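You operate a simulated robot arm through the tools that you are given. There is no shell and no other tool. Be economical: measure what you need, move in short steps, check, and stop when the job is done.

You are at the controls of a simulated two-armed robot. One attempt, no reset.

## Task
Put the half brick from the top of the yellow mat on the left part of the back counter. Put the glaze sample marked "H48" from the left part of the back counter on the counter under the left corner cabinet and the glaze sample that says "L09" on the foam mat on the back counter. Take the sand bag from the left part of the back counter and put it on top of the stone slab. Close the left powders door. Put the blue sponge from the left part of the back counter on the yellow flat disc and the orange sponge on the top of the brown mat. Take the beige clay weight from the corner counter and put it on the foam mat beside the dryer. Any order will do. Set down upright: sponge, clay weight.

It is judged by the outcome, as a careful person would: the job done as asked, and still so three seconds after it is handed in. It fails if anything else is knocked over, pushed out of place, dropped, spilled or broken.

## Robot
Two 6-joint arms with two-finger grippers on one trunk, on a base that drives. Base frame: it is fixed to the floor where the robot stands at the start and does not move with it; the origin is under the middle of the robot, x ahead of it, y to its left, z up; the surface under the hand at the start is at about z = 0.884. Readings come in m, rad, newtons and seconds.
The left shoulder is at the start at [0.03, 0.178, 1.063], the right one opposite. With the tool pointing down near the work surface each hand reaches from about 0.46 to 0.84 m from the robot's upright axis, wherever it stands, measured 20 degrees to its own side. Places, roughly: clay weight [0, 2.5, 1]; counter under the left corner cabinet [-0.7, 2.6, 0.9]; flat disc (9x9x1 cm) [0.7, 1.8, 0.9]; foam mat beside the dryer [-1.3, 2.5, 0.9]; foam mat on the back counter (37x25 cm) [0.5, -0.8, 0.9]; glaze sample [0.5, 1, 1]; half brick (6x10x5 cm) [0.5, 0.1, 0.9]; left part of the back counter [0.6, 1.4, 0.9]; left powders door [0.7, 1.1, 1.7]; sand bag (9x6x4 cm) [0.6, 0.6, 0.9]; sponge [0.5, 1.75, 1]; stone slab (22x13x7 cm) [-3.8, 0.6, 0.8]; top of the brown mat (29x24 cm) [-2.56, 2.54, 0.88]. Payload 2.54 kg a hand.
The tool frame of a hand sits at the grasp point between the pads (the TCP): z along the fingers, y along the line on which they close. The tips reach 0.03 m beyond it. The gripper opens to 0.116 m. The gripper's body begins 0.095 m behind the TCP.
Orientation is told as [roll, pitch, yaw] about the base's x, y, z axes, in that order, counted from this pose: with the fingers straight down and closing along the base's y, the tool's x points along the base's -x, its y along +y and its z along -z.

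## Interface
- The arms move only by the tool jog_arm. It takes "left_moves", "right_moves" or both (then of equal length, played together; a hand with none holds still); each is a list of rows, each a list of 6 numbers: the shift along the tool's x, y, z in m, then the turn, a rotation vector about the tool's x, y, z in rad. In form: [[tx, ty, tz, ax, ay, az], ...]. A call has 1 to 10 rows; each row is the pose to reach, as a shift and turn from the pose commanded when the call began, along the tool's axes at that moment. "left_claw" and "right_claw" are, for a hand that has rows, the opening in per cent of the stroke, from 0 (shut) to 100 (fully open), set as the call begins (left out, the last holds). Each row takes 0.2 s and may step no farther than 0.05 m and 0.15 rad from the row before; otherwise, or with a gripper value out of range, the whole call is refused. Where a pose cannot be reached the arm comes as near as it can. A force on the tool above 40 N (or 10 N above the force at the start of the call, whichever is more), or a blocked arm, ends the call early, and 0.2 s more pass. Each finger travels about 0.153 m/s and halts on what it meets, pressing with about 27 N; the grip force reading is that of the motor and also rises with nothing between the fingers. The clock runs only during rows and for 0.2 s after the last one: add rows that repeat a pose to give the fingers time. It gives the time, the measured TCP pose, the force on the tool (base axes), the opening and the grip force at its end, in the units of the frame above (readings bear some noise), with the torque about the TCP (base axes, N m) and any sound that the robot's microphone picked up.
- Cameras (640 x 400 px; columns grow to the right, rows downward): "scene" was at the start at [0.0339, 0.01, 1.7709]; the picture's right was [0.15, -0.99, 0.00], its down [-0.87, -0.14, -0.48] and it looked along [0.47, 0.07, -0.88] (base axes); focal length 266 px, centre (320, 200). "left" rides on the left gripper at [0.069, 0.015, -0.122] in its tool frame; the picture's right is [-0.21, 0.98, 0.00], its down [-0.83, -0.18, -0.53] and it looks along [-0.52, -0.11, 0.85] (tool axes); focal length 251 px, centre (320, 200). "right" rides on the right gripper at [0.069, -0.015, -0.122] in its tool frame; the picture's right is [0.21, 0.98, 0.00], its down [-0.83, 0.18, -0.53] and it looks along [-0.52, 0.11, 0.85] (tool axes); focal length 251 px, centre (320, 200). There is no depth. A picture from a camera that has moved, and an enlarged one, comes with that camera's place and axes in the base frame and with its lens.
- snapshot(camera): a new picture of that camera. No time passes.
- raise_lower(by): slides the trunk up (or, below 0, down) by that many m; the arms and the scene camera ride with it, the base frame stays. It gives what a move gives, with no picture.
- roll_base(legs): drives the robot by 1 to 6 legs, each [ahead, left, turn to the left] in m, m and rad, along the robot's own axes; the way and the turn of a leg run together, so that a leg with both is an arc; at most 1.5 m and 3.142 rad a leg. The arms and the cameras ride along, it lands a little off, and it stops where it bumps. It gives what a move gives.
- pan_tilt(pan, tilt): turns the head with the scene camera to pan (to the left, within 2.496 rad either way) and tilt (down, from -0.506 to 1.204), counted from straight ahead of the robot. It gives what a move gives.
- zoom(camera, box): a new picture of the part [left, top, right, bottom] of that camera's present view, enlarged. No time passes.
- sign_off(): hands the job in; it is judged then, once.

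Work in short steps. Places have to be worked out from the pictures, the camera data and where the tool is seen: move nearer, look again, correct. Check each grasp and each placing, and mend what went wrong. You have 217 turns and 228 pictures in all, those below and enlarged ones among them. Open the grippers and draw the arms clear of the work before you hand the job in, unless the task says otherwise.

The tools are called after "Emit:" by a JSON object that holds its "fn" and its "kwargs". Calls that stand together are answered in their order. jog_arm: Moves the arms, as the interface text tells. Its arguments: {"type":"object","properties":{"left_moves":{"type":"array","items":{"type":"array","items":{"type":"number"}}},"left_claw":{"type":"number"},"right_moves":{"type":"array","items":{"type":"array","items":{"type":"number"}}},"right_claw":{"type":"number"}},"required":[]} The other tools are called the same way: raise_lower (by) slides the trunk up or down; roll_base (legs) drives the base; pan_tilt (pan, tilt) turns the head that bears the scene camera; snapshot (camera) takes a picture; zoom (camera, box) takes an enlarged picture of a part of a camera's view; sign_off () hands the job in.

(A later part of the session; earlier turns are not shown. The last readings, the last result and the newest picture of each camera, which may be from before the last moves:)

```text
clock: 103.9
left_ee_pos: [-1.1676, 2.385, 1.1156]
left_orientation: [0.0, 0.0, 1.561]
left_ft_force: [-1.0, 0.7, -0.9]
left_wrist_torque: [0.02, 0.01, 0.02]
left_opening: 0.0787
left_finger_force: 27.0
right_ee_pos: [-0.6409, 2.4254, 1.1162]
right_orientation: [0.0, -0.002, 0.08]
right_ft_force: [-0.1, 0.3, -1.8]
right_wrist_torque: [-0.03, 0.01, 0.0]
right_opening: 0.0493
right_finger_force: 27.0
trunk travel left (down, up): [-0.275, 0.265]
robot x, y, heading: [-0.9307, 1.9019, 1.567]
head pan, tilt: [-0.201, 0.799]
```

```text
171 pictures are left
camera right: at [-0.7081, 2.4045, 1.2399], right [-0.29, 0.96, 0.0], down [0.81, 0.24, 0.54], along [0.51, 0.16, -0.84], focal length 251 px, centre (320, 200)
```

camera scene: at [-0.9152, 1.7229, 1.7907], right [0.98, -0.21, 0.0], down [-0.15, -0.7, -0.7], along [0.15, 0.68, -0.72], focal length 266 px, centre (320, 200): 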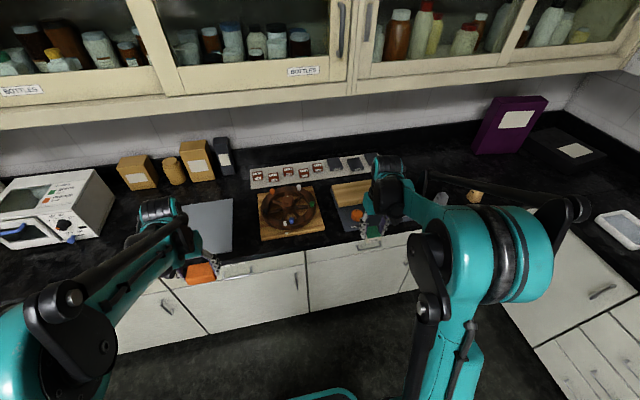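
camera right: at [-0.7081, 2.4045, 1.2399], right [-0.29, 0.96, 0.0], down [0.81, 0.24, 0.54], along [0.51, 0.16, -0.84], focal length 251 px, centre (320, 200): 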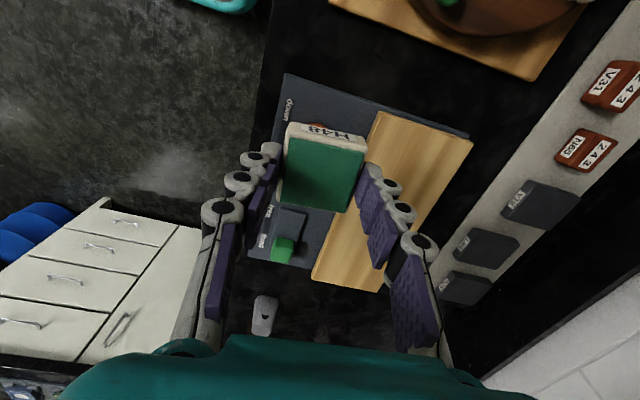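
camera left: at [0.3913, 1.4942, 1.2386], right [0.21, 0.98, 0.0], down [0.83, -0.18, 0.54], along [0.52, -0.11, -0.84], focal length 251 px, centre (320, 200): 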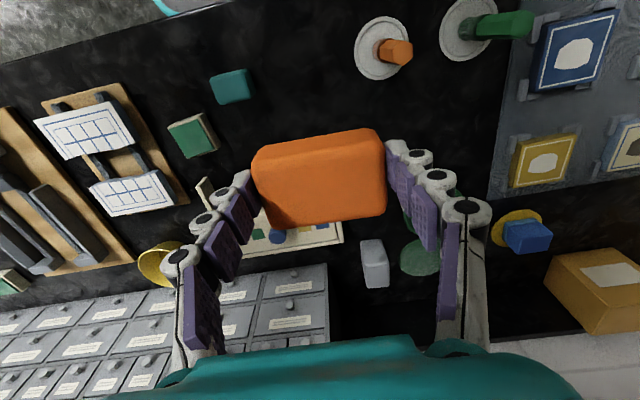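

Gap mid ≈ x -0.706. I move H48 to (-0.706,2.55) at z ≈ 1.03 with yaw zeroed.

Emit:
{"fn": "jog_arm", "kwargs": {"right_moves": [[0.02, 0.035, 0.02, 0, 0, 0.04], [0.04, 0.07, 0.04, 0, 0, 0.08], [0.055, 0.105, 0.06, 0, 0, 0.08], [0.055, 0.13, 0.085, 0, 0, 0.08], [0.055, 0.13, 0.085, 0, 0, 0.08]]}}

Emit:
{"fn": "snapshot", "kwargs": {"camera": "right"}}

```text
clock: 105.1
left_ee_pos: [-1.1683, 2.3859, 1.1156]
left_orientation: [0.0, -0.001, 1.56]
left_ft_force: [-0.2, 0.0, -1.0]
left_wrist_torque: [0.02, -0.05, -0.01]
left_opening: 0.0787
left_finger_force: 27.3
right_ee_pos: [-0.7067, 2.5506, 1.0325]
right_orientation: [0.003, -0.003, -0.003]
right_ft_force: [0.2, -0.6, 0.5]
right_wrist_torque: [0.0, 0.04, -0.02]
right_opening: 0.0488
right_finger_force: 27.1
trunk travel left (down, up): [-0.275, 0.265]
robot x, y, heading: [-0.929, 1.8989, 1.564]
head pan, tilt: [-0.201, 0.799]
```

```text
170 pictures are left
camera right: at [-0.7757, 2.5337, 1.1543], right [-0.21, 0.98, 0.0], down [0.83, 0.18, 0.54], along [0.52, 0.12, -0.84], focal length 251 px, centre (320, 200)
```

right: 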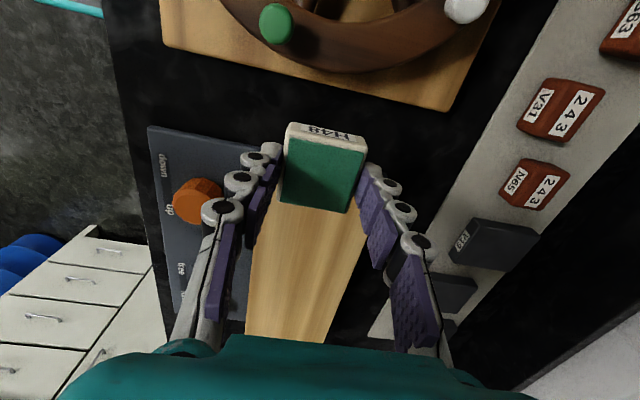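

Clear of both neighbours. I lower until touch.

Emit:
{"fn": "jog_arm", "kwargs": {"right_moves": [[0, 0, 0.04, 0, 0, 0], [0, 0, 0.08, 0, 0, 0], [0, 0, 0.1, 0, 0, 0], [0, 0, 0.108, 0, 0, 0], [0, 0, 0.113, 0, 0, 0], [0, 0, 0.113, 0, 0, 0]]}}

Emit:
{"fn": "snapshot", "kwargs": {"camera": "right"}}

```text
clock: 106.5
left_ee_pos: [-1.1681, 2.3853, 1.1153]
left_orientation: [0.0, -0.002, 1.561]
left_ft_force: [0.0, -0.5, -0.3]
left_wrist_torque: [-0.01, 0.01, -0.03]
left_opening: 0.0787
left_finger_force: 27.0
right_ee_pos: [-0.7066, 2.5496, 0.9199]
right_orientation: [0.002, -0.001, -0.001]
right_ft_force: [0.1, 2.4, 5.9]
right_wrist_torque: [-0.11, -0.06, 0.04]
right_opening: 0.049
right_finger_force: 27.1
trunk travel left (down, up): [-0.275, 0.265]
robot x, y, heading: [-0.9286, 1.8981, 1.565]
head pan, tilt: [-0.201, 0.799]
```

```text
169 pictures are left
camera right: at [-0.7761, 2.5351, 1.0419], right [-0.21, 0.98, 0.0], down [0.83, 0.18, 0.54], along [0.52, 0.12, -0.84], focal length 251 px, centre (320, 200)
```

right: 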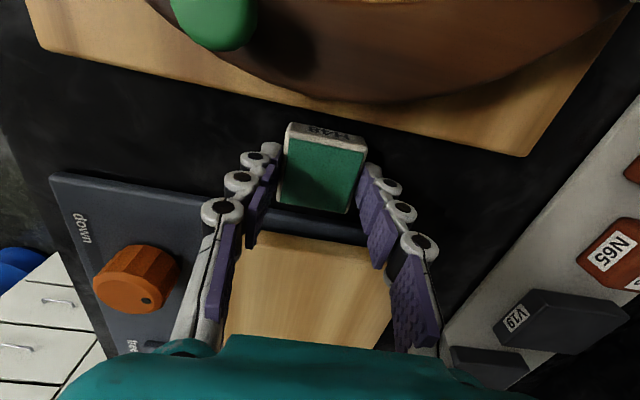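

It stands on the counter between the boards. Release and lift.

Emit:
{"fn": "jog_arm", "kwargs": {"right_moves": [[0, 0, 0, 0, 0, 0], [0, 0, 0, 0, 0, 0], [0, 0, -0.04, 0, 0, 0], [0, 0, -0.08, 0, 0, 0], [0, 0, -0.11, 0, 0, 0]], "right_claw": 68}}

Emit:
{"fn": "snapshot", "kwargs": {"camera": "right"}}

```text
clock: 107.7
left_ee_pos: [-1.168, 2.3847, 1.1149]
left_orientation: [0.0, 0.0, 1.56]
left_ft_force: [0.4, -0.7, -0.4]
left_wrist_torque: [0.02, 0.03, -0.01]
left_opening: 0.0783
left_finger_force: 26.7
right_ee_pos: [-0.7064, 2.5487, 1.0329]
right_orientation: [0.002, -0.002, 0.0]
right_ft_force: [-0.1, 0.2, 0.6]
right_wrist_torque: [0.0, 0.0, -0.01]
right_opening: 0.0787
right_finger_force: 0.0
trunk travel left (down, up): [-0.275, 0.265]
robot x, y, heading: [-0.928, 1.9001, 1.568]
head pan, tilt: [-0.201, 0.799]
```

```text
168 pictures are left
camera right: at [-0.7753, 2.5326, 1.154], right [-0.21, 0.98, 0.0], down [0.83, 0.18, 0.54], along [0.52, 0.12, -0.84], focal length 251 px, centre (320, 200)
```

right: 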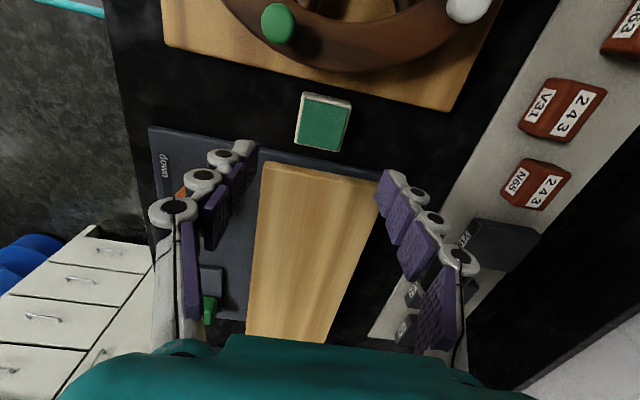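

H48 is placed. I withdraw the right hand level, and turn its gripper back.

Emit:
{"fn": "jog_arm", "kwargs": {"right_moves": [[0, -0.045, 0, 0, 0, 0], [0, -0.09, 0, 0, 0, 0], [0, -0.135, 0, 0, 0, 0], [0, -0.17, -0.03, 0, 0, 0], [0, -0.17, -0.07, 0, 0, 0]]}}

Emit:
{"fn": "jog_arm", "kwargs": {"right_moves": [[0, 0, 0, 0, 0, -0.15], [0, 0, 0, 0, 0, -0.3], [0, 0, 0, 0, 0, -0.45], [0, 0, 0, 0, 0, -0.6], [0, 0, 0, 0, 0, -0.75], [0, 0, 0, 0, 0, -0.9], [0, 0, 0, 0, 0, -1.05], [0, 0, 0, 0, 0, -1.2], [0, 0, 0, 0, 0, -1.35], [0, 0, 0, 0, 0, -1.5]]}}

Emit:
{"fn": "roll_base", "kwargs": {"legs": [[0, -0.68, 0]]}}

Emit:
{"fn": "snapshot", "kwargs": {"camera": "right"}}

```text
clock: 108.9
left_ee_pos: [-1.1672, 2.3848, 1.1144]
left_orientation: [0.001, -0.002, 1.561]
left_ft_force: [-0.3, 0.3, -0.2]
left_wrist_torque: [0.0, 0.0, 0.01]
left_opening: 0.0785
left_finger_force: 26.8
right_ee_pos: [-0.7028, 2.38, 1.1022]
right_orientation: [0.002, -0.002, 0.0]
right_ft_force: [-0.1, 0.3, 0.0]
right_wrist_torque: [0.01, 0.02, 0.01]
right_opening: 0.0788
right_finger_force: 0.0
trunk travel left (down, up): [-0.275, 0.265]
robot x, y, heading: [-0.9292, 1.8963, 1.571]
head pan, tilt: [-0.201, 0.799]
```

```text
clock: 111.1
left_ee_pos: [-1.167, 2.3858, 1.1153]
left_orientation: [-0.001, -0.003, 1.559]
left_ft_force: [0.3, 0.3, -0.8]
left_wrist_torque: [-0.04, -0.04, -0.01]
left_opening: 0.0785
left_finger_force: 27.1
right_ee_pos: [-0.7037, 2.3813, 1.1008]
right_orientation: [-0.001, -0.001, 1.501]
right_ft_force: [0.2, 0.4, -0.3]
right_wrist_torque: [0.03, 0.0, 0.0]
right_opening: 0.0789
right_finger_force: 0.0
trunk travel left (down, up): [-0.275, 0.265]
robot x, y, heading: [-0.93, 1.8994, 1.57]
head pan, tilt: [-0.201, 0.799]
```

```text
clock: 114.9
left_ee_pos: [-0.4866, 2.3826, 1.116]
left_orientation: [0.0, -0.002, 1.565]
left_ft_force: [-0.3, -0.4, -0.2]
left_wrist_torque: [0.02, 0.01, 0.01]
left_opening: 0.0784
left_finger_force: 26.8
right_ee_pos: [-0.0229, 2.3806, 1.1001]
right_orientation: [-0.002, 0.0, 1.503]
right_ft_force: [0.1, 0.2, 0.5]
right_wrist_torque: [0.01, 0.02, -0.01]
right_opening: 0.0793
right_finger_force: 0.2
trunk travel left (down, up): [-0.275, 0.265]
robot x, y, heading: [-0.2442, 1.8959, 1.568]
head pan, tilt: [-0.201, 0.799]
```

```text
167 pictures are left
camera right: at [-0.012, 2.3092, 1.2225], right [-0.99, -0.15, 0.0], down [-0.13, 0.83, 0.54], along [-0.08, 0.53, -0.84], focal length 251 px, centre (320, 200)
```

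right: 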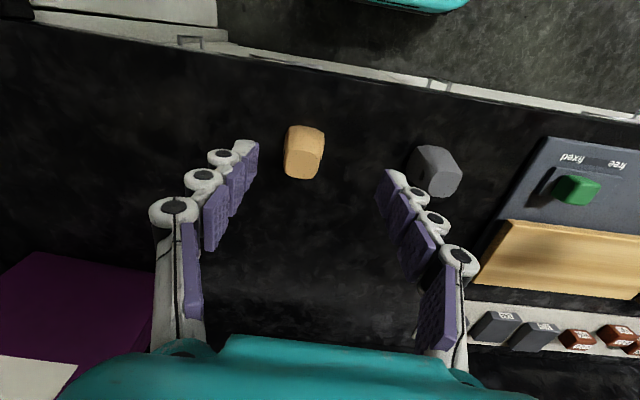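

Beige clay weight ≈ (-0.009,2.432), about 6 cm tall. I align and descend partway, then check.

Emit:
{"fn": "jog_arm", "kwargs": {"right_moves": [[-0.026, -0.005, 0, 0, 0, -0.03], [-0.052, -0.0105, 0, 0, 0, -0.067], [-0.052, -0.0105, 0.045, 0, 0, -0.067], [-0.052, -0.0105, 0.09, 0, 0, -0.067], [-0.052, -0.0105, 0.09, 0, 0, -0.067]], "right_claw": 80}}

Emit:
{"fn": "snapshot", "kwargs": {"camera": "right"}}

```text
clock: 116.1
left_ee_pos: [-0.4867, 2.3821, 1.1159]
left_orientation: [0.0, -0.003, 1.566]
left_ft_force: [0.1, -0.2, 0.5]
left_wrist_torque: [0.03, 0.03, 0.0]
left_opening: 0.0789
left_finger_force: 26.5
right_ee_pos: [-0.0118, 2.4305, 1.0128]
right_orientation: [-0.002, -0.002, 1.569]
right_ft_force: [-0.9, 0.3, 0.1]
right_wrist_torque: [0.02, 0.0, -0.02]
right_opening: 0.0928
right_finger_force: 0.1
trunk travel left (down, up): [-0.275, 0.265]
robot x, y, heading: [-0.2393, 1.8982, 1.574]
head pan, tilt: [-0.201, 0.799]
```

```text
166 pictures are left
camera right: at [0.0033, 2.3616, 1.1343], right [-0.98, -0.22, 0.0], down [-0.18, 0.82, 0.54], along [-0.11, 0.52, -0.84], focal length 251 px, centre (320, 200)
```

right: 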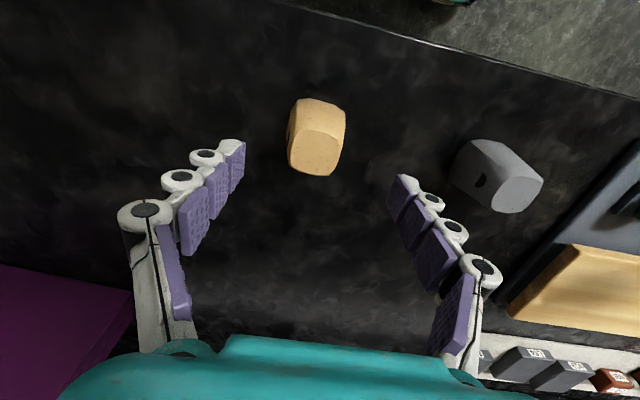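

Centred. Descend and grasp.

Emit:
{"fn": "jog_arm", "kwargs": {"right_moves": [[-0.003, 0, 0.045, 0, 0, 0], [-0.003, 0, 0.088, 0, 0, 0], [-0.003, 0, 0.088, 0, 0, 0]]}}

Emit:
{"fn": "jog_arm", "kwargs": {"right_moves": [[0, 0, 0, 0, 0, 0], [0, 0, 0, 0, 0, 0], [0, 0, 0, 0, 0, 0], [0, 0, -0.03, 0, 0, 0], [0, 0, -0.07, 0, 0, 0], [0, 0, -0.11, 0, 0, 0], [0, 0, -0.15, 0, 0, 0], [0, 0, -0.19, 0, 0, 0]], "right_claw": 0}}

Emit:
{"fn": "snapshot", "kwargs": {"camera": "right"}}

```text
clock: 116.9
left_ee_pos: [-0.4856, 2.3826, 1.1159]
left_orientation: [0.0, -0.002, 1.565]
left_ft_force: [0.3, -0.2, -0.3]
left_wrist_torque: [0.0, -0.03, 0.02]
left_opening: 0.0784
left_finger_force: 26.7
right_ee_pos: [-0.012, 2.435, 0.9214]
right_orientation: [-0.002, -0.002, 1.571]
right_ft_force: [-0.1, -1.3, -0.9]
right_wrist_torque: [-0.01, 0.02, -0.02]
right_opening: 0.0929
right_finger_force: 0.1
trunk travel left (down, up): [-0.275, 0.265]
robot x, y, heading: [-0.2451, 1.8936, 1.569]
head pan, tilt: [-0.201, 0.799]
```

```text
clock: 118.7
left_ee_pos: [-0.4858, 2.3811, 1.1157]
left_orientation: [0.001, -0.001, 1.564]
left_ft_force: [-0.5, -0.9, -1.3]
left_wrist_torque: [0.06, -0.02, 0.02]
left_opening: 0.0789
left_finger_force: 27.3
right_ee_pos: [-0.009, 2.4335, 1.1149]
right_orientation: [-0.001, -0.004, 1.571]
right_ft_force: [0.0, -0.2, -1.7]
right_wrist_torque: [0.01, 0.03, -0.01]
right_opening: 0.0529
right_finger_force: 27.4
trunk travel left (down, up): [-0.275, 0.265]
robot x, y, heading: [-0.2457, 1.8933, 1.566]
head pan, tilt: [-0.201, 0.799]
```

```text
165 pictures are left
camera right: at [0.0054, 2.3634, 1.2366], right [-0.98, -0.21, 0.0], down [-0.18, 0.82, 0.54], along [-0.11, 0.52, -0.84], focal length 251 px, centre (320, 200)
```

right: 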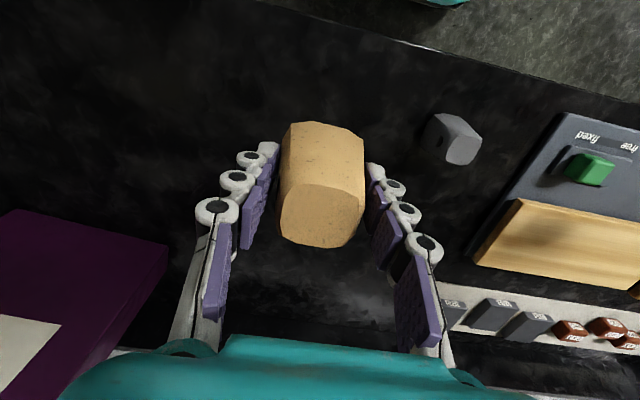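

Clay weight held upright. I raise and pull back the left hand (orange) to clear the dryer, back off a bit and drive left toward the foam mat.

Emit:
{"fn": "jog_arm", "kwargs": {"left_moves": [[0.02, 0, -0.04, 0, 0, 0], [0.04, 0, -0.08, 0, 0, 0], [0.06, 0, -0.12, 0, 0, 0], [0.08, 0, -0.16, 0, 0, 0], [0.09, 0, -0.19, 0, 0, 0], [0.09, 0, -0.19, 0, 0, 0]]}}

Emit:
{"fn": "roll_base", "kwargs": {"legs": [[-0.2, 0, 0], [0, 1.29, 0]]}}

Emit:
{"fn": "snapshot", "kwargs": {"camera": "scene"}}

Emit:
{"fn": "snapshot", "kwargs": {"camera": "right"}}

```text
clock: 120.1
left_ee_pos: [-0.4874, 2.2901, 1.3096]
left_orientation: [-0.001, -0.002, 1.567]
left_ft_force: [-0.2, 0.2, -0.1]
left_wrist_torque: [-0.05, -0.03, -0.01]
left_opening: 0.0788
left_finger_force: 27.0
right_ee_pos: [-0.0073, 2.4351, 1.1146]
right_orientation: [-0.002, 0.0, 1.571]
right_ft_force: [0.6, -0.1, -1.8]
right_wrist_torque: [0.0, -0.02, 0.01]
right_opening: 0.053
right_finger_force: 26.8
trunk travel left (down, up): [-0.275, 0.265]
robot x, y, heading: [-0.2391, 1.899, 1.567]
head pan, tilt: [-0.201, 0.799]
```

```text
clock: 127.8
left_ee_pos: [-1.7943, 2.0907, 1.3088]
left_orientation: [-0.001, -0.001, 1.567]
left_ft_force: [-0.4, -0.8, 0.0]
left_wrist_torque: [0.01, 0.0, -0.02]
left_opening: 0.0787
left_finger_force: 26.8
right_ee_pos: [-1.3162, 2.2348, 1.1133]
right_orientation: [-0.002, 0.0, 1.569]
right_ft_force: [-0.8, -0.4, -2.2]
right_wrist_torque: [-0.01, -0.03, -0.04]
right_opening: 0.0527
right_finger_force: 27.5
trunk travel left (down, up): [-0.275, 0.265]
robot x, y, heading: [-1.5522, 1.6942, 1.572]
head pan, tilt: [-0.201, 0.799]
```

```text
164 pictures are left
camera scene: at [-1.5358, 1.7459, 1.7907], right [0.98, -0.2, 0.0], down [-0.14, -0.7, -0.7], along [0.14, 0.68, -0.72], focal length 266 px, centre (320, 200)
```

scene: 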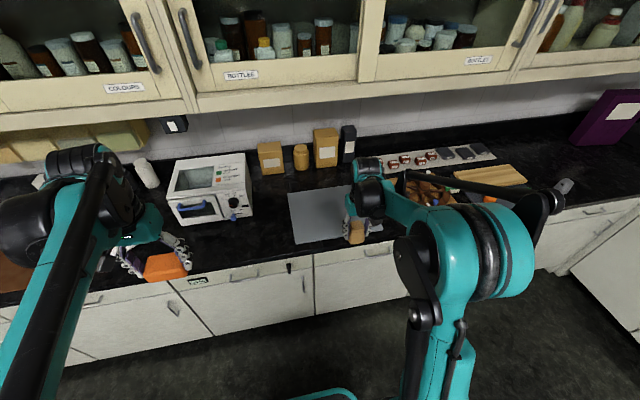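

```text
163 pictures are left
camera right: at [-1.3009, 2.1651, 1.2358], right [-0.98, -0.21, 0.0], down [-0.18, 0.82, 0.54], along [-0.11, 0.52, -0.84], focal length 251 px, centre (320, 200)
```

right: 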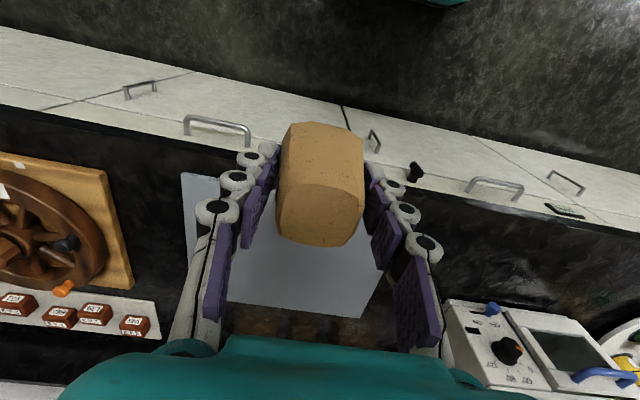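

Mat spans x -1.50…-1.13, y 2.38…2.68. I drive ahead 0.2 m, then extend the right hand to (-1.315,2.50) and lower.

Emit:
{"fn": "roll_base", "kwargs": {"legs": [[0.2, 0, 0]]}}

Emit:
{"fn": "jog_arm", "kwargs": {"right_moves": [[-0.03, 0, 0.02, 0, 0, 0], [-0.06, 0, 0.05, 0, 0, 0], [-0.065, 0, 0.09, 0, 0, 0], [-0.065, 0, 0.13, 0, 0, 0], [-0.065, 0, 0.16, 0, 0, 0], [-0.065, 0, 0.16, 0, 0, 0]]}}

Emit:
{"fn": "snapshot", "kwargs": {"camera": "right"}}

```text
clock: 129.4
left_ee_pos: [-1.7934, 2.2945, 1.3081]
left_orientation: [0.0, 0.001, 1.563]
left_ft_force: [1.1, 1.3, -0.3]
left_wrist_torque: [-0.05, -0.02, 0.0]
left_opening: 0.0785
left_finger_force: 26.6
right_ee_pos: [-1.3159, 2.4383, 1.1136]
right_orientation: [0.0, -0.001, 1.568]
right_ft_force: [0.6, -0.2, -1.8]
right_wrist_torque: [-0.03, -0.01, 0.0]
right_opening: 0.0527
right_finger_force: 27.0
trunk travel left (down, up): [-0.275, 0.265]
robot x, y, heading: [-1.5522, 1.9011, 1.567]
head pan, tilt: [-0.201, 0.799]
```

```text
clock: 130.8
left_ee_pos: [-1.7931, 2.2922, 1.3087]
left_orientation: [0.0, -0.001, 1.565]
left_ft_force: [0.2, 0.4, -0.7]
left_wrist_torque: [0.06, -0.02, 0.02]
left_opening: 0.0787
left_finger_force: 27.0
right_ee_pos: [-1.3138, 2.5032, 0.953]
right_orientation: [-0.001, -0.001, 1.568]
right_ft_force: [-0.3, -0.8, -1.2]
right_wrist_torque: [0.01, 0.0, 0.0]
right_opening: 0.0527
right_finger_force: 27.1
trunk travel left (down, up): [-0.275, 0.265]
robot x, y, heading: [-1.5482, 1.9006, 1.565]
head pan, tilt: [-0.201, 0.799]
```

```text
162 pictures are left
camera right: at [-1.2988, 2.433, 1.0754], right [-0.98, -0.21, 0.0], down [-0.18, 0.82, 0.54], along [-0.11, 0.52, -0.84], focal length 251 px, centre (320, 200)
```

right: 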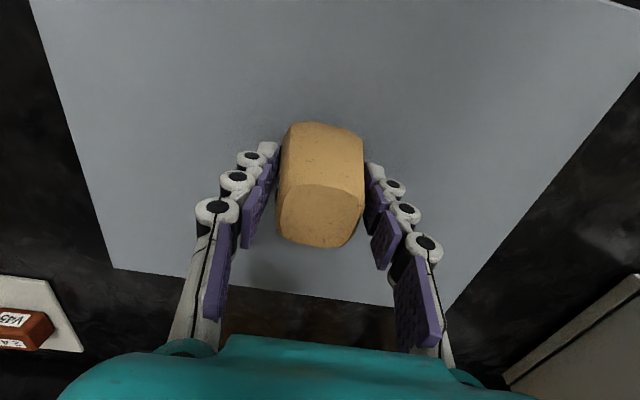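

Over the mat. I lower until touch.

Emit:
{"fn": "jog_arm", "kwargs": {"right_moves": [[0, 0, 0.015, 0, 0, 0], [0, 0, 0.021, 0, 0, 0], [0, 0, 0.025, 0, 0, 0], [0, 0, 0.028, 0, 0, 0], [0, 0, 0.028, 0, 0, 0]]}}

```text
clock: 132.0
left_ee_pos: [-1.7956, 2.2917, 1.3085]
left_orientation: [0.0, -0.004, 1.564]
left_ft_force: [-0.1, 0.9, -1.1]
left_wrist_torque: [0.01, 0.0, -0.01]
left_opening: 0.0786
left_finger_force: 26.8
right_ee_pos: [-1.3147, 2.5017, 0.9271]
right_orientation: [-0.001, -0.003, 1.57]
right_ft_force: [1.7, 1.7, 23.2]
right_wrist_torque: [0.02, -0.09, -0.05]
right_opening: 0.0543
right_finger_force: 27.1
trunk travel left (down, up): [-0.275, 0.265]
robot x, y, heading: [-1.5521, 1.8969, 1.57]
head pan, tilt: [-0.201, 0.799]
```

Touching. Release and lift straight up.

Emit:
{"fn": "jog_arm", "kwargs": {"right_moves": [[0, 0, -0.002, 0, 0, 0], [0, 0, -0.002, 0, 0, 0], [0, 0, -0.04, 0, 0, 0], [0, 0, -0.08, 0, 0, 0], [0, 0, -0.12, 0, 0, 0], [0.04, 0, -0.14, 0, 0, 0], [0.07, 0, -0.16, 0, 0, 0]], "right_claw": 85}}

Emit:
{"fn": "snapshot", "kwargs": {"camera": "right"}}

```text
clock: 133.6
left_ee_pos: [-1.7934, 2.2928, 1.3091]
left_orientation: [0.0, -0.001, 1.564]
left_ft_force: [0.8, -0.7, -0.7]
left_wrist_torque: [0.02, 0.0, 0.02]
left_opening: 0.079
left_finger_force: 26.7
right_ee_pos: [-1.3163, 2.4316, 1.0843]
right_orientation: [-0.002, -0.005, 1.57]
right_ft_force: [0.8, -0.3, 0.1]
right_wrist_torque: [0.02, -0.01, 0.01]
right_opening: 0.0987
right_finger_force: 0.1
trunk travel left (down, up): [-0.275, 0.265]
robot x, y, heading: [-1.55, 1.8964, 1.569]
head pan, tilt: [-0.201, 0.799]
```

```text
161 pictures are left
camera right: at [-1.3011, 2.3624, 1.2074], right [-0.98, -0.21, 0.0], down [-0.18, 0.82, 0.54], along [-0.11, 0.52, -0.84], focal length 251 px, centre (320, 200)
```

right: 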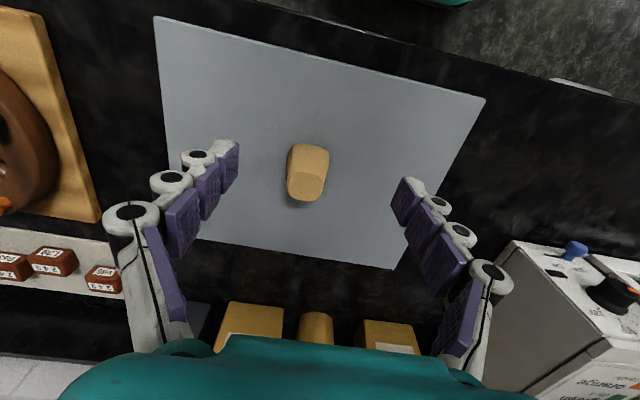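

Clay weight stands on the mat. I raise/pull back the right hand, back off and drive left toward the brown mat.

Emit:
{"fn": "jog_arm", "kwargs": {"right_moves": [[0.04, 0, -0.03, 0, 0, 0], [0.07, 0, -0.07, 0, 0, 0], [0.1, 0, -0.11, 0, 0, 0], [0.12, 0, -0.15, 0, 0, 0], [0.12, 0, -0.19, 0, 0, 0], [0.12, 0, -0.22, 0, 0, 0]]}}

Emit:
{"fn": "roll_base", "kwargs": {"legs": [[-0.2, 0, 0], [0, 0.78, 0]]}}

Emit:
{"fn": "pan_tilt", "kwargs": {"pan": 0.1, "tilt": 0.85}}

Emit:
{"fn": "snapshot", "kwargs": {"camera": "scene"}}

Emit:
{"fn": "snapshot", "kwargs": {"camera": "left"}}

```text
clock: 135.0
left_ee_pos: [-1.7931, 2.2925, 1.3084]
left_orientation: [0.0, -0.001, 1.564]
left_ft_force: [0.4, -1.7, 0.1]
left_wrist_torque: [0.02, 0.01, 0.02]
left_opening: 0.0786
left_finger_force: 26.8
right_ee_pos: [-1.3177, 2.3095, 1.3086]
right_orientation: [-0.002, -0.003, 1.569]
right_ft_force: [0.6, -0.5, -0.4]
right_wrist_torque: [0.01, -0.01, 0.04]
right_opening: 0.0987
right_finger_force: 0.0
trunk travel left (down, up): [-0.275, 0.265]
robot x, y, heading: [-1.5512, 1.896, 1.572]
head pan, tilt: [-0.201, 0.799]
```

```text
clock: 140.5
left_ee_pos: [-2.5737, 2.0941, 1.3079]
left_orientation: [0.001, -0.002, 1.559]
left_ft_force: [-0.1, 0.2, -0.3]
left_wrist_torque: [0.01, 0.02, 0.0]
left_opening: 0.0784
left_finger_force: 26.6
right_ee_pos: [-2.0978, 2.1084, 1.3083]
right_orientation: [-0.001, -0.003, 1.563]
right_ft_force: [-0.6, -0.8, 0.4]
right_wrist_torque: [0.01, -0.01, -0.02]
right_opening: 0.0984
right_finger_force: 0.0
trunk travel left (down, up): [-0.275, 0.265]
robot x, y, heading: [-2.3333, 1.6984, 1.559]
head pan, tilt: [-0.201, 0.799]
```

```text
clock: 141.3
left_ee_pos: [-2.5737, 2.0943, 1.3084]
left_orientation: [0.002, -0.002, 1.559]
left_ft_force: [0.2, 0.4, -0.2]
left_wrist_torque: [0.01, 0.0, -0.02]
left_opening: 0.0787
left_finger_force: 27.2
right_ee_pos: [-2.0987, 2.1079, 1.3089]
right_orientation: [-0.001, -0.002, 1.563]
right_ft_force: [0.5, 0.9, 0.1]
right_wrist_torque: [0.02, -0.03, -0.01]
right_opening: 0.0988
right_finger_force: 0.1
trunk travel left (down, up): [-0.275, 0.265]
robot x, y, heading: [-2.331, 1.6995, 1.566]
head pan, tilt: [0.099, 0.85]
```

```text
160 pictures are left
camera scene: at [-2.3409, 1.7463, 1.7867], right [1.0, 0.09, 0.0], down [0.07, -0.75, -0.66], along [-0.06, 0.66, -0.75], focal length 266 px, centre (320, 200)
```

scene: 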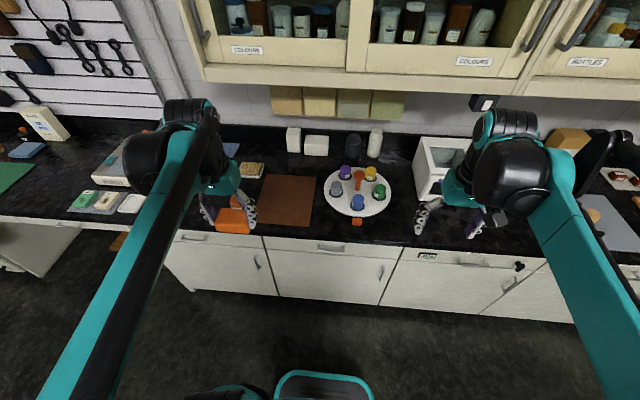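

```text
159 pictures are left
camera left: at [-2.5894, 2.0235, 1.431], right [-0.97, 0.23, 0.0], down [0.19, 0.82, 0.54], along [0.12, 0.52, -0.84], focal length 251 px, centre (320, 200)
```

left: 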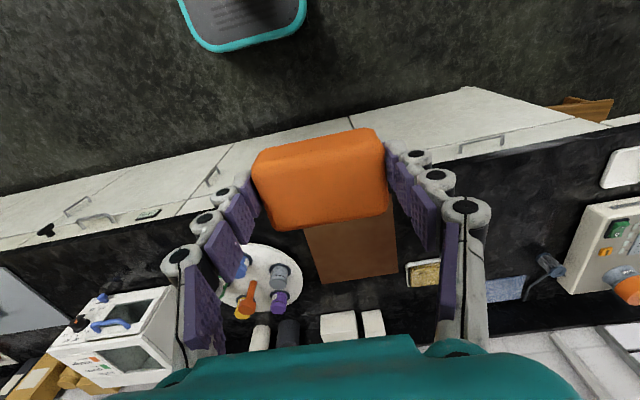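

Brown mat centre ≈ (-2.566,2.523). Before placing, I zoom to make sure no other orange sponge is around here.

Emit:
{"fn": "zoom", "kwargs": {"camera": "scene", "box": [0, 110, 260, 260]}}

Emit:
{"fn": "zoom", "kwargs": {"camera": "scene", "box": [220, 120, 440, 250]}}

Emit:
{"fn": "zoom", "kwargs": {"camera": "left", "box": [220, 100, 440, 250]}}

```text
2.46 times, centred on (130, 185) of scene
camera zoom: at [-2.3409, 1.7463, 1.7867], right [1.0, 0.09, 0.0], down [0.07, -0.75, -0.66], along [-0.06, 0.66, -0.75], focal length 655 px, centre (788, 237)
```

zoom: 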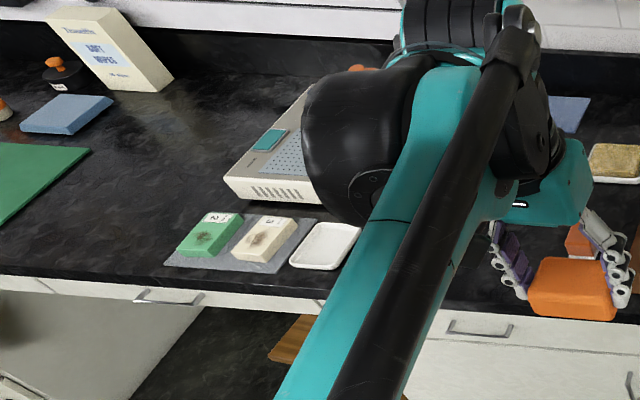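

```text
2.91 times, centred on (330, 185) of scene
camera zoom: at [-2.3409, 1.7463, 1.7867], right [1.0, 0.09, 0.0], down [0.07, -0.75, -0.66], along [-0.06, 0.66, -0.75], focal length 774 px, centre (291, 244)
```

zoom: 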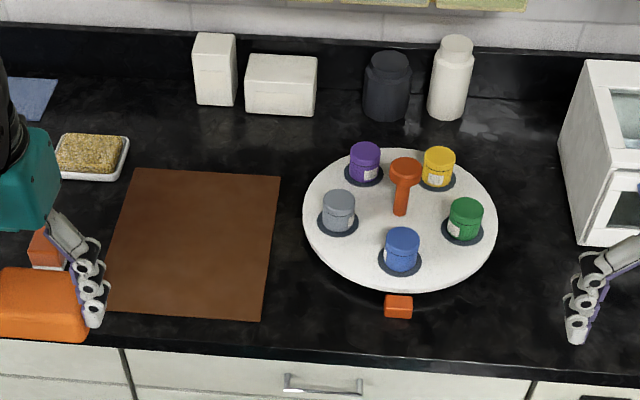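

```text
2.67 times, centred on (330, 175) of left
camera zoom: at [-2.5894, 2.0235, 1.431], right [-0.97, 0.23, 0.0], down [0.19, 0.82, 0.54], along [0.12, 0.52, -0.84], focal length 670 px, centre (293, 267)
```

zoom: 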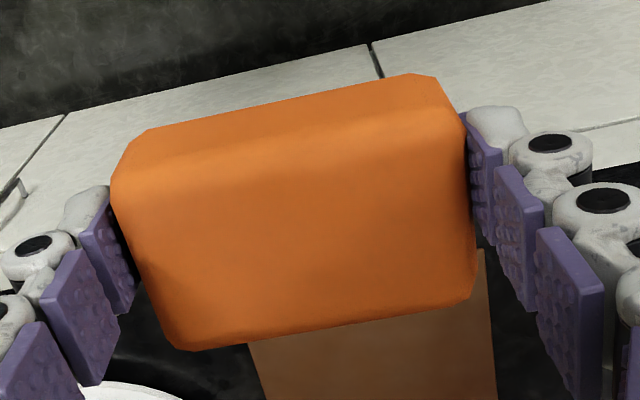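

Another small orange-white block lies left of the mat, but the asked one is of the same family as the blue sponge on the back counter, which I hold. I drive ahead 0.2 m and bring it over the brown mat.

Emit:
{"fn": "roll_base", "kwargs": {"legs": [[0.2, 0, 0.005]]}}

Emit:
{"fn": "jog_arm", "kwargs": {"left_moves": [[0, 0, 0.045, 0, 0, 0], [-0.02, 0, 0.085, 0, 0, 0], [-0.06, 0, 0.11, 0, 0, 0], [-0.1, 0, 0.135, 0, 0, 0], [-0.14, 0, 0.16, 0, 0, 0], [-0.18, 0, 0.185, 0, 0, 0], [-0.21, 0, 0.21, 0, 0, 0], [-0.21, 0, 0.25, 0, 0, 0], [-0.21, 0, 0.28, 0, 0, 0], [-0.21, 0, 0.28, 0, 0, 0]]}}

Emit:
{"fn": "snapshot", "kwargs": {"camera": "left"}}

```text
clock: 142.9
left_ee_pos: [-2.5733, 2.2978, 1.3085]
left_orientation: [0.0, -0.002, 1.562]
left_ft_force: [0.1, -0.2, 0.1]
left_wrist_torque: [-0.05, 0.05, 0.03]
left_opening: 0.0787
left_finger_force: 27.2
right_ee_pos: [-2.0985, 2.3134, 1.3074]
right_orientation: [-0.003, -0.001, 1.568]
right_ft_force: [0.1, 0.2, -0.4]
right_wrist_torque: [-0.07, 0.03, -0.02]
right_opening: 0.0986
right_finger_force: 0.0
trunk travel left (down, up): [-0.275, 0.265]
robot x, y, heading: [-2.3281, 1.9, 1.563]
head pan, tilt: [0.099, 0.85]
```

```text
clock: 145.1
left_ee_pos: [-2.5704, 2.5064, 1.0298]
left_orientation: [0.003, -0.002, 1.561]
left_ft_force: [-1.0, 0.1, -0.4]
left_wrist_torque: [0.02, 0.0, -0.02]
left_opening: 0.0788
left_finger_force: 27.2
right_ee_pos: [-2.098, 2.312, 1.3083]
right_orientation: [-0.001, -0.001, 1.567]
right_ft_force: [-0.4, -0.1, 0.6]
right_wrist_torque: [0.03, -0.01, 0.0]
right_opening: 0.0987
right_finger_force: 0.1
trunk travel left (down, up): [-0.275, 0.265]
robot x, y, heading: [-2.3333, 1.8995, 1.563]
head pan, tilt: [0.099, 0.85]
```

```text
155 pictures are left
camera left: at [-2.5867, 2.4358, 1.1514], right [-0.97, 0.22, 0.0], down [0.19, 0.82, 0.54], along [0.12, 0.52, -0.84], focal length 251 px, centre (320, 200)
```

left: 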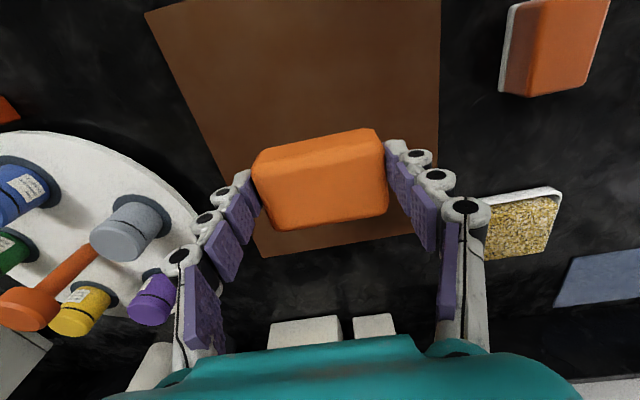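

I zoom on the orange-white block to be sure what it is.

Emit:
{"fn": "zoom", "kwargs": {"camera": "left", "box": [470, 0, 640, 110]}}

```text
3.64 times, centred on (555, 55) of left
camera zoom: at [-2.5867, 2.4358, 1.1514], right [-0.97, 0.22, 0.0], down [0.19, 0.82, 0.54], along [0.12, 0.52, -0.84], focal length 914 px, centre (-534, 727)
```

zoom: 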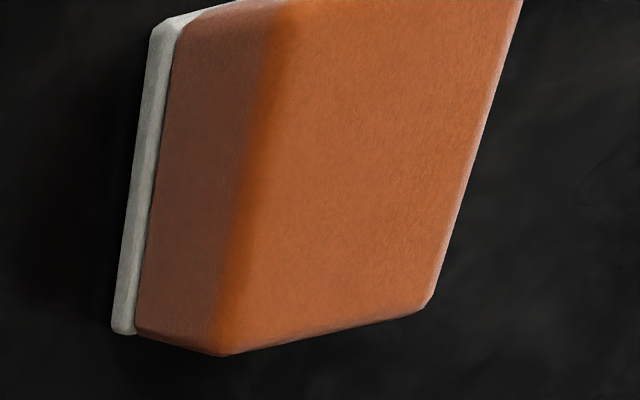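

That looks like an eraser on a white base (others like it stand elsewhere); the solid block I hold is the mate of the blue sponge. I lower it onto the brown mat until touch.

Emit:
{"fn": "jog_arm", "kwargs": {"left_moves": [[0, 0, 0.04, 0, 0, 0], [0, 0, 0.08, 0, 0, 0], [0, 0, 0.095, 0, 0, 0], [0, 0, 0.1, 0, 0, 0], [0, 0, 0.105, 0, 0, 0], [0, 0, 0.105, 0, 0, 0]]}}

Emit:
{"fn": "snapshot", "kwargs": {"camera": "left"}}

```text
clock: 146.5
left_ee_pos: [-2.5724, 2.5059, 0.9235]
left_orientation: [0.001, -0.004, 1.563]
left_ft_force: [-5.0, 6.7, 23.1]
left_wrist_torque: [0.11, 0.16, 0.04]
left_opening: 0.0788
left_finger_force: 26.7
right_ee_pos: [-2.0978, 2.3107, 1.3101]
right_orientation: [-0.001, -0.004, 1.568]
right_ft_force: [0.5, -0.4, -0.5]
right_wrist_torque: [0.02, -0.04, 0.01]
right_opening: 0.0984
right_finger_force: 0.0
trunk travel left (down, up): [-0.275, 0.265]
robot x, y, heading: [-2.3322, 1.8989, 1.568]
head pan, tilt: [0.099, 0.85]
```

```text
153 pictures are left
camera left: at [-2.5881, 2.4363, 1.0458], right [-0.97, 0.22, 0.0], down [0.19, 0.82, 0.54], along [0.12, 0.52, -0.84], focal length 251 px, centre (320, 200)
```

left: 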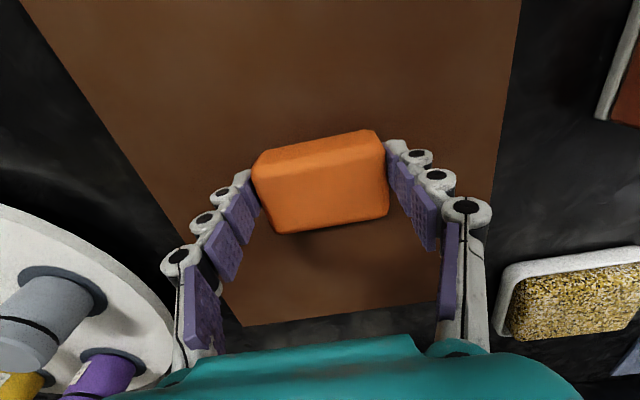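

Touching, on the mat. Release and lift away.

Emit:
{"fn": "jog_arm", "kwargs": {"left_moves": [[0, 0, -0.002, 0, 0, 0], [0, 0, -0.002, 0, 0, 0], [0, 0, -0.04, 0, 0, 0], [0, 0, -0.08, 0, 0, 0], [0, 0, -0.11, 0, 0, 0], [0.04, 0, -0.12, 0, 0, 0], [0.08, 0, -0.13, 0, 0, 0]], "left_claw": 90}}

Emit:
{"fn": "snapshot", "kwargs": {"camera": "left"}}

```text
clock: 148.1
left_ee_pos: [-2.5702, 2.4257, 1.0537]
left_orientation: [0.002, -0.002, 1.561]
left_ft_force: [-0.5, -0.4, 0.2]
left_wrist_torque: [-0.03, -0.01, 0.02]
left_opening: 0.1044
left_finger_force: 0.0
right_ee_pos: [-2.098, 2.3105, 1.3083]
right_orientation: [0.0, -0.003, 1.568]
right_ft_force: [0.4, -0.7, -0.6]
right_wrist_torque: [0.06, -0.03, -0.02]
right_opening: 0.0984
right_finger_force: 0.1
trunk travel left (down, up): [-0.275, 0.265]
robot x, y, heading: [-2.3299, 1.9003, 1.561]
head pan, tilt: [0.099, 0.85]
```

```text
152 pictures are left
camera left: at [-2.5864, 2.3546, 1.1762], right [-0.97, 0.22, 0.0], down [0.19, 0.82, 0.54], along [0.12, 0.52, -0.84], focal length 251 px, centre (320, 200)
```

left: 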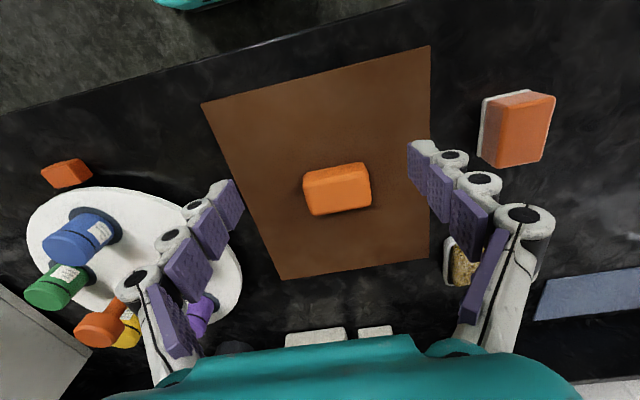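

Orange sponge is in place. While here I look toward the stone slab (left-behind).

Emit:
{"fn": "pan_tilt", "kwargs": {"pan": 2.3, "tilt": 0.5}}

Emit:
{"fn": "snapshot", "kwargs": {"camera": "scene"}}

```text
clock: 150.1
left_ee_pos: [-2.5694, 2.4267, 1.0529]
left_orientation: [0.001, -0.002, 1.559]
left_ft_force: [0.0, -1.1, -0.4]
left_wrist_torque: [-0.01, 0.04, 0.0]
left_opening: 0.1044
left_finger_force: 0.1
right_ee_pos: [-2.0983, 2.3111, 1.3076]
right_orientation: [-0.002, -0.002, 1.568]
right_ft_force: [0.2, -0.8, 0.0]
right_wrist_torque: [-0.05, 0.0, 0.0]
right_opening: 0.0986
right_finger_force: 0.1
trunk travel left (down, up): [-0.275, 0.265]
robot x, y, heading: [-2.3338, 1.8992, 1.566]
head pan, tilt: [2.3, 0.499]
```

```text
151 pictures are left
camera scene: at [-2.401, 1.8109, 1.8167], right [-0.66, 0.75, 0.0], down [0.36, 0.32, -0.88], along [-0.66, -0.58, -0.48], focal length 266 px, centre (320, 200)
```

scene: 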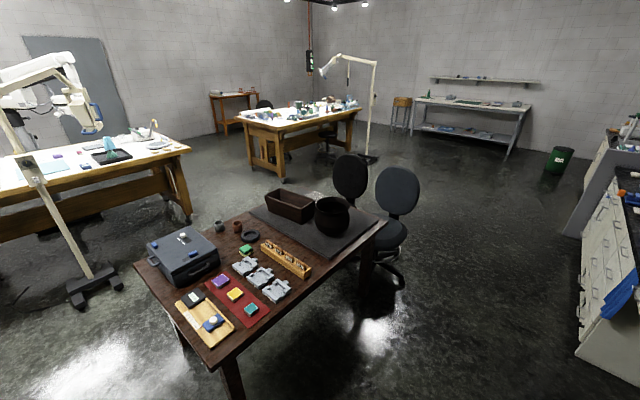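

I zoom on the table to identify the slab.

Emit:
{"fn": "zoom", "kwargs": {"camera": "scene", "box": [130, 170, 410, 350]}}

Emit:
{"fn": "zoom", "kwargs": {"camera": "scene", "box": [240, 170, 400, 270]}}

```text
2.22 times, centred on (270, 260) of scene
camera zoom: at [-2.401, 1.8109, 1.8167], right [-0.66, 0.75, 0.0], down [0.36, 0.32, -0.88], along [-0.66, -0.58, -0.48], focal length 591 px, centre (431, 67)
```

zoom: 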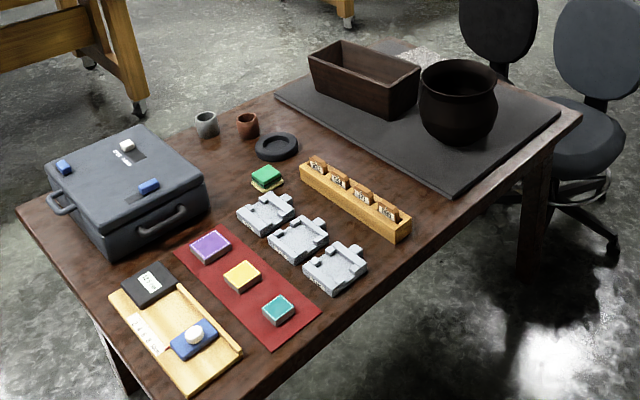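

```text
4.00 times, centred on (320, 220) of scene
camera zoom: at [-2.401, 1.8109, 1.8167], right [-0.66, 0.75, 0.0], down [0.36, 0.32, -0.88], along [-0.66, -0.58, -0.48], focal length 1064 px, centre (320, 120)
```

zoom: 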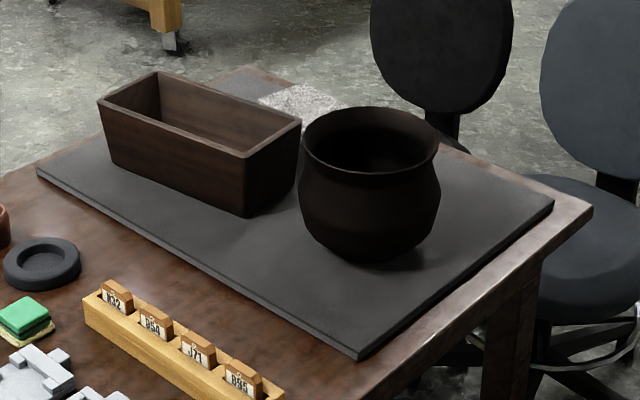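

The stone slab is the speckled block behind the trough at ≈ (-3.84,0.5); I'll reach it from the table's -y side. Next the door: I back off, turn to face the back counter and drive to about (-0.4,1.2).

Emit:
{"fn": "roll_base", "kwargs": {"legs": [[-0.4, 0, 0], [0, 0, -1.566], [1.0, -0.2, 0], [0.95, 0, 0]]}}

Emit:
{"fn": "pan_tilt", "kwargs": {"pan": 0, "tilt": 0.0}}

Emit:
{"fn": "snapshot", "kwargs": {"camera": "scene"}}

```text
clock: 166.0
left_ee_pos: [0.1235, 1.497, 1.0525]
left_orientation: [0.003, -0.002, -0.007]
left_ft_force: [0.2, -0.6, -0.3]
left_wrist_torque: [0.02, -0.01, 0.0]
left_opening: 0.1046
left_finger_force: 0.0
right_ee_pos: [0.0102, 1.024, 1.3074]
right_orientation: [-0.002, -0.001, -0.001]
right_ft_force: [0.3, -0.7, 0.1]
right_wrist_torque: [0.02, 0.02, 0.02]
right_opening: 0.0985
right_finger_force: 0.1
trunk travel left (down, up): [-0.275, 0.265]
robot x, y, heading: [-0.4024, 1.2574, -0.003]
head pan, tilt: [2.3, 0.499]
```

```text
clock: 168.1
left_ee_pos: [0.1239, 1.4965, 1.0533]
left_orientation: [0.001, -0.002, -0.008]
left_ft_force: [1.0, -0.6, -0.5]
left_wrist_torque: [0.0, 0.03, 0.02]
left_opening: 0.1043
left_finger_force: 0.1
right_ee_pos: [0.0103, 1.0232, 1.3082]
right_orientation: [-0.002, -0.002, -0.001]
right_ft_force: [-0.5, 0.4, 0.7]
right_wrist_torque: [0.01, 0.02, -0.01]
right_opening: 0.0984
right_finger_force: 0.1
trunk travel left (down, up): [-0.275, 0.265]
robot x, y, heading: [-0.4009, 1.2567, -0.001]
head pan, tilt: [0.0, 0.0]
```

```text
148 pictures are left
camera scene: at [-0.342, 1.2567, 1.8628], right [0.0, -1.0, 0.0], down [0.0, 0.0, -1.0], along [1.0, 0.0, 0.0], focal length 266 px, centre (320, 200)
```

scene: 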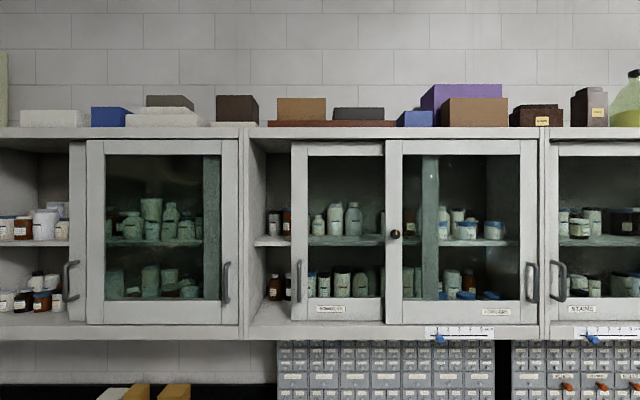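

Door handle ≈ (0.60,1.33,1.575); it must slide left (+y) about 0.155 m. I raise the trunk and lift the left hand here, away from the counter, then pitch the gripper forward.

Emit:
{"fn": "raise_lower", "kwargs": {"by": 0.25}}

Emit:
{"fn": "jog_arm", "kwargs": {"left_moves": [[0, 0, -0.045, 0, 0, 0], [0, 0, -0.09, 0, 0, 0], [0, 0, -0.135, 0, 0, 0], [0, 0, -0.18, 0, 0, 0], [0, 0, -0.225, 0, 0, 0], [0, 0, -0.265, 0, 0, 0]], "left_claw": 36}}

Emit:
{"fn": "jog_arm", "kwargs": {"left_moves": [[0, 0, 0, 0, -0.145, 0], [0, 0, 0, 0, -0.29, 0], [0, 0, 0, 0, -0.435, 0], [0, 0, 0, 0, -0.58, 0], [0, 0, 0, 0, -0.725, 0], [0, 0, 0, 0, -0.87, 0], [0, 0, 0, 0, -1.015, 0], [0, 0, 0, 0, -1.16, 0], [0, 0, 0, 0, -1.305, 0], [0, 0, 0, 0, -1.45, 0]]}}

```text
clock: 170.7
left_ee_pos: [0.1233, 1.4956, 1.304]
left_orientation: [0.001, -0.001, -0.007]
left_ft_force: [0.6, -0.6, 0.0]
left_wrist_torque: [0.0, 0.0, 0.01]
left_opening: 0.1045
left_finger_force: 0.0
right_ee_pos: [0.0109, 1.0239, 1.5579]
right_orientation: [-0.002, -0.001, -0.004]
right_ft_force: [0.5, -0.2, 0.9]
right_wrist_torque: [0.0, 0.01, 0.0]
right_opening: 0.0984
right_finger_force: 0.1
trunk travel left (down, up): [-0.525, 0.015]
robot x, y, heading: [-0.4015, 1.2541, -0.004]
head pan, tilt: [0.0, 0.0]
```

```text
clock: 172.1
left_ee_pos: [0.1243, 1.4943, 1.567]
left_orientation: [0.0, -0.001, -0.008]
left_ft_force: [0.2, -0.2, 1.2]
left_wrist_torque: [0.01, 0.0, 0.02]
left_opening: 0.0418
left_finger_force: 0.1
right_ee_pos: [0.0093, 1.0226, 1.5591]
right_orientation: [-0.002, -0.002, -0.002]
right_ft_force: [0.3, 0.0, 0.3]
right_wrist_torque: [0.0, -0.06, 0.0]
right_opening: 0.0984
right_finger_force: 0.2
trunk travel left (down, up): [-0.525, 0.015]
robot x, y, heading: [-0.4024, 1.2579, -0.003]
head pan, tilt: [0.0, 0.0]
```

```text
clock: 174.3
left_ee_pos: [0.1246, 1.4956, 1.5677]
left_orientation: [0.01, -1.452, -0.016]
left_ft_force: [0.2, 0.4, -0.5]
left_wrist_torque: [-0.01, -0.02, 0.02]
left_opening: 0.0419
left_finger_force: 0.1
right_ee_pos: [0.0108, 1.025, 1.5585]
right_orientation: [-0.003, -0.002, 0.0]
right_ft_force: [0.7, -0.1, 0.3]
right_wrist_torque: [-0.01, 0.03, 0.0]
right_opening: 0.0986
right_finger_force: 0.1
trunk travel left (down, up): [-0.525, 0.015]
robot x, y, heading: [-0.4003, 1.2587, -0.001]
head pan, tilt: [0.0, 0.0]
```

Pitch worked. I finish the pitch and drive to align the hand with the handle's y, still away from the door, then look.

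Emit:
{"fn": "jog_arm", "kwargs": {"left_moves": [[0, -0.03, 0, 0, -0.12, 0], [0, -0.065, 0, 0, -0.12, 0]]}}

Emit:
{"fn": "roll_base", "kwargs": {"legs": [[0.2, -0.1, 0]]}}

Emit:
{"fn": "snapshot", "kwargs": {"camera": "left"}}

Emit:
{"fn": "snapshot", "kwargs": {"camera": "scene"}}

```text
clock: 174.9
left_ee_pos: [0.1237, 1.4277, 1.5678]
left_orientation: [1.58, -1.569, -1.586]
left_ft_force: [0.4, -0.2, -0.6]
left_wrist_torque: [-0.01, 0.03, -0.01]
left_opening: 0.0417
left_finger_force: 0.1
right_ee_pos: [0.009, 1.0232, 1.5587]
right_orientation: [-0.002, -0.002, -0.002]
right_ft_force: [-0.3, 0.1, -0.4]
right_wrist_torque: [0.01, -0.03, -0.01]
right_opening: 0.0986
right_finger_force: 0.0
trunk travel left (down, up): [-0.525, 0.015]
robot x, y, heading: [-0.404, 1.2542, -0.001]
head pan, tilt: [0.0, 0.0]
```

```text
clock: 176.6
left_ee_pos: [0.3235, 1.3261, 1.5668]
left_orientation: [2.61, -1.57, -2.62]
left_ft_force: [0.0, -0.4, 0.2]
left_wrist_torque: [0.0, 0.01, 0.02]
left_opening: 0.0419
left_finger_force: 0.1
right_ee_pos: [0.2093, 0.9231, 1.5587]
right_orientation: [-0.002, -0.003, -0.007]
right_ft_force: [0.3, 0.3, -0.3]
right_wrist_torque: [0.03, -0.01, 0.0]
right_opening: 0.0986
right_finger_force: 0.2
trunk travel left (down, up): [-0.525, 0.015]
robot x, y, heading: [-0.2001, 1.1575, -0.005]
head pan, tilt: [0.0, 0.0]
```

```text
147 pictures are left
camera left: at [0.2018, 1.3413, 1.4992], right [0.01, 0.98, 0.22], down [-0.54, -0.18, 0.83], along [0.84, -0.12, 0.52], focal length 251 px, centre (320, 200)
```

left: 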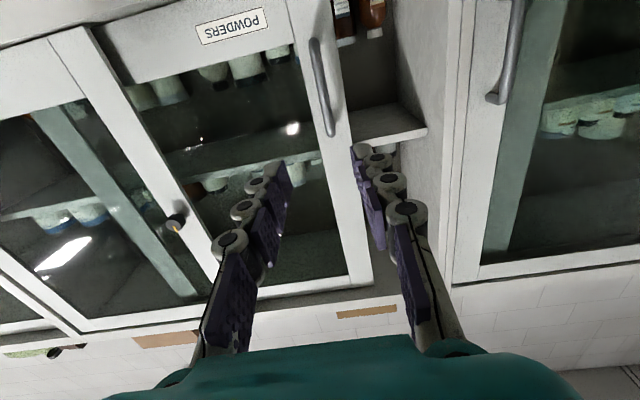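

```text
146 pictures are left
camera scene: at [-0.1425, 1.1564, 2.1129], right [-0.01, -1.0, 0.0], down [0.0, 0.0, -1.0], along [1.0, -0.01, 0.0], focal length 266 px, centre (320, 200)
```

scene: 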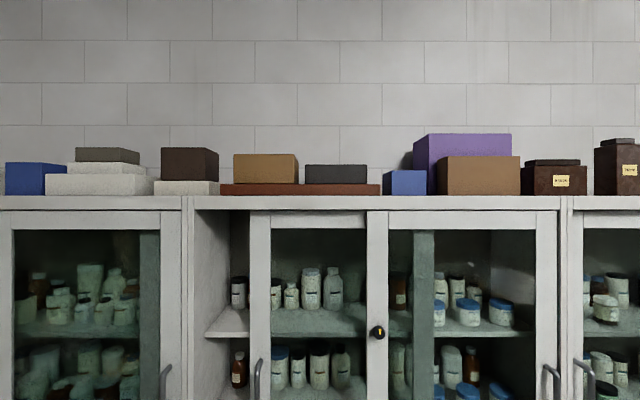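

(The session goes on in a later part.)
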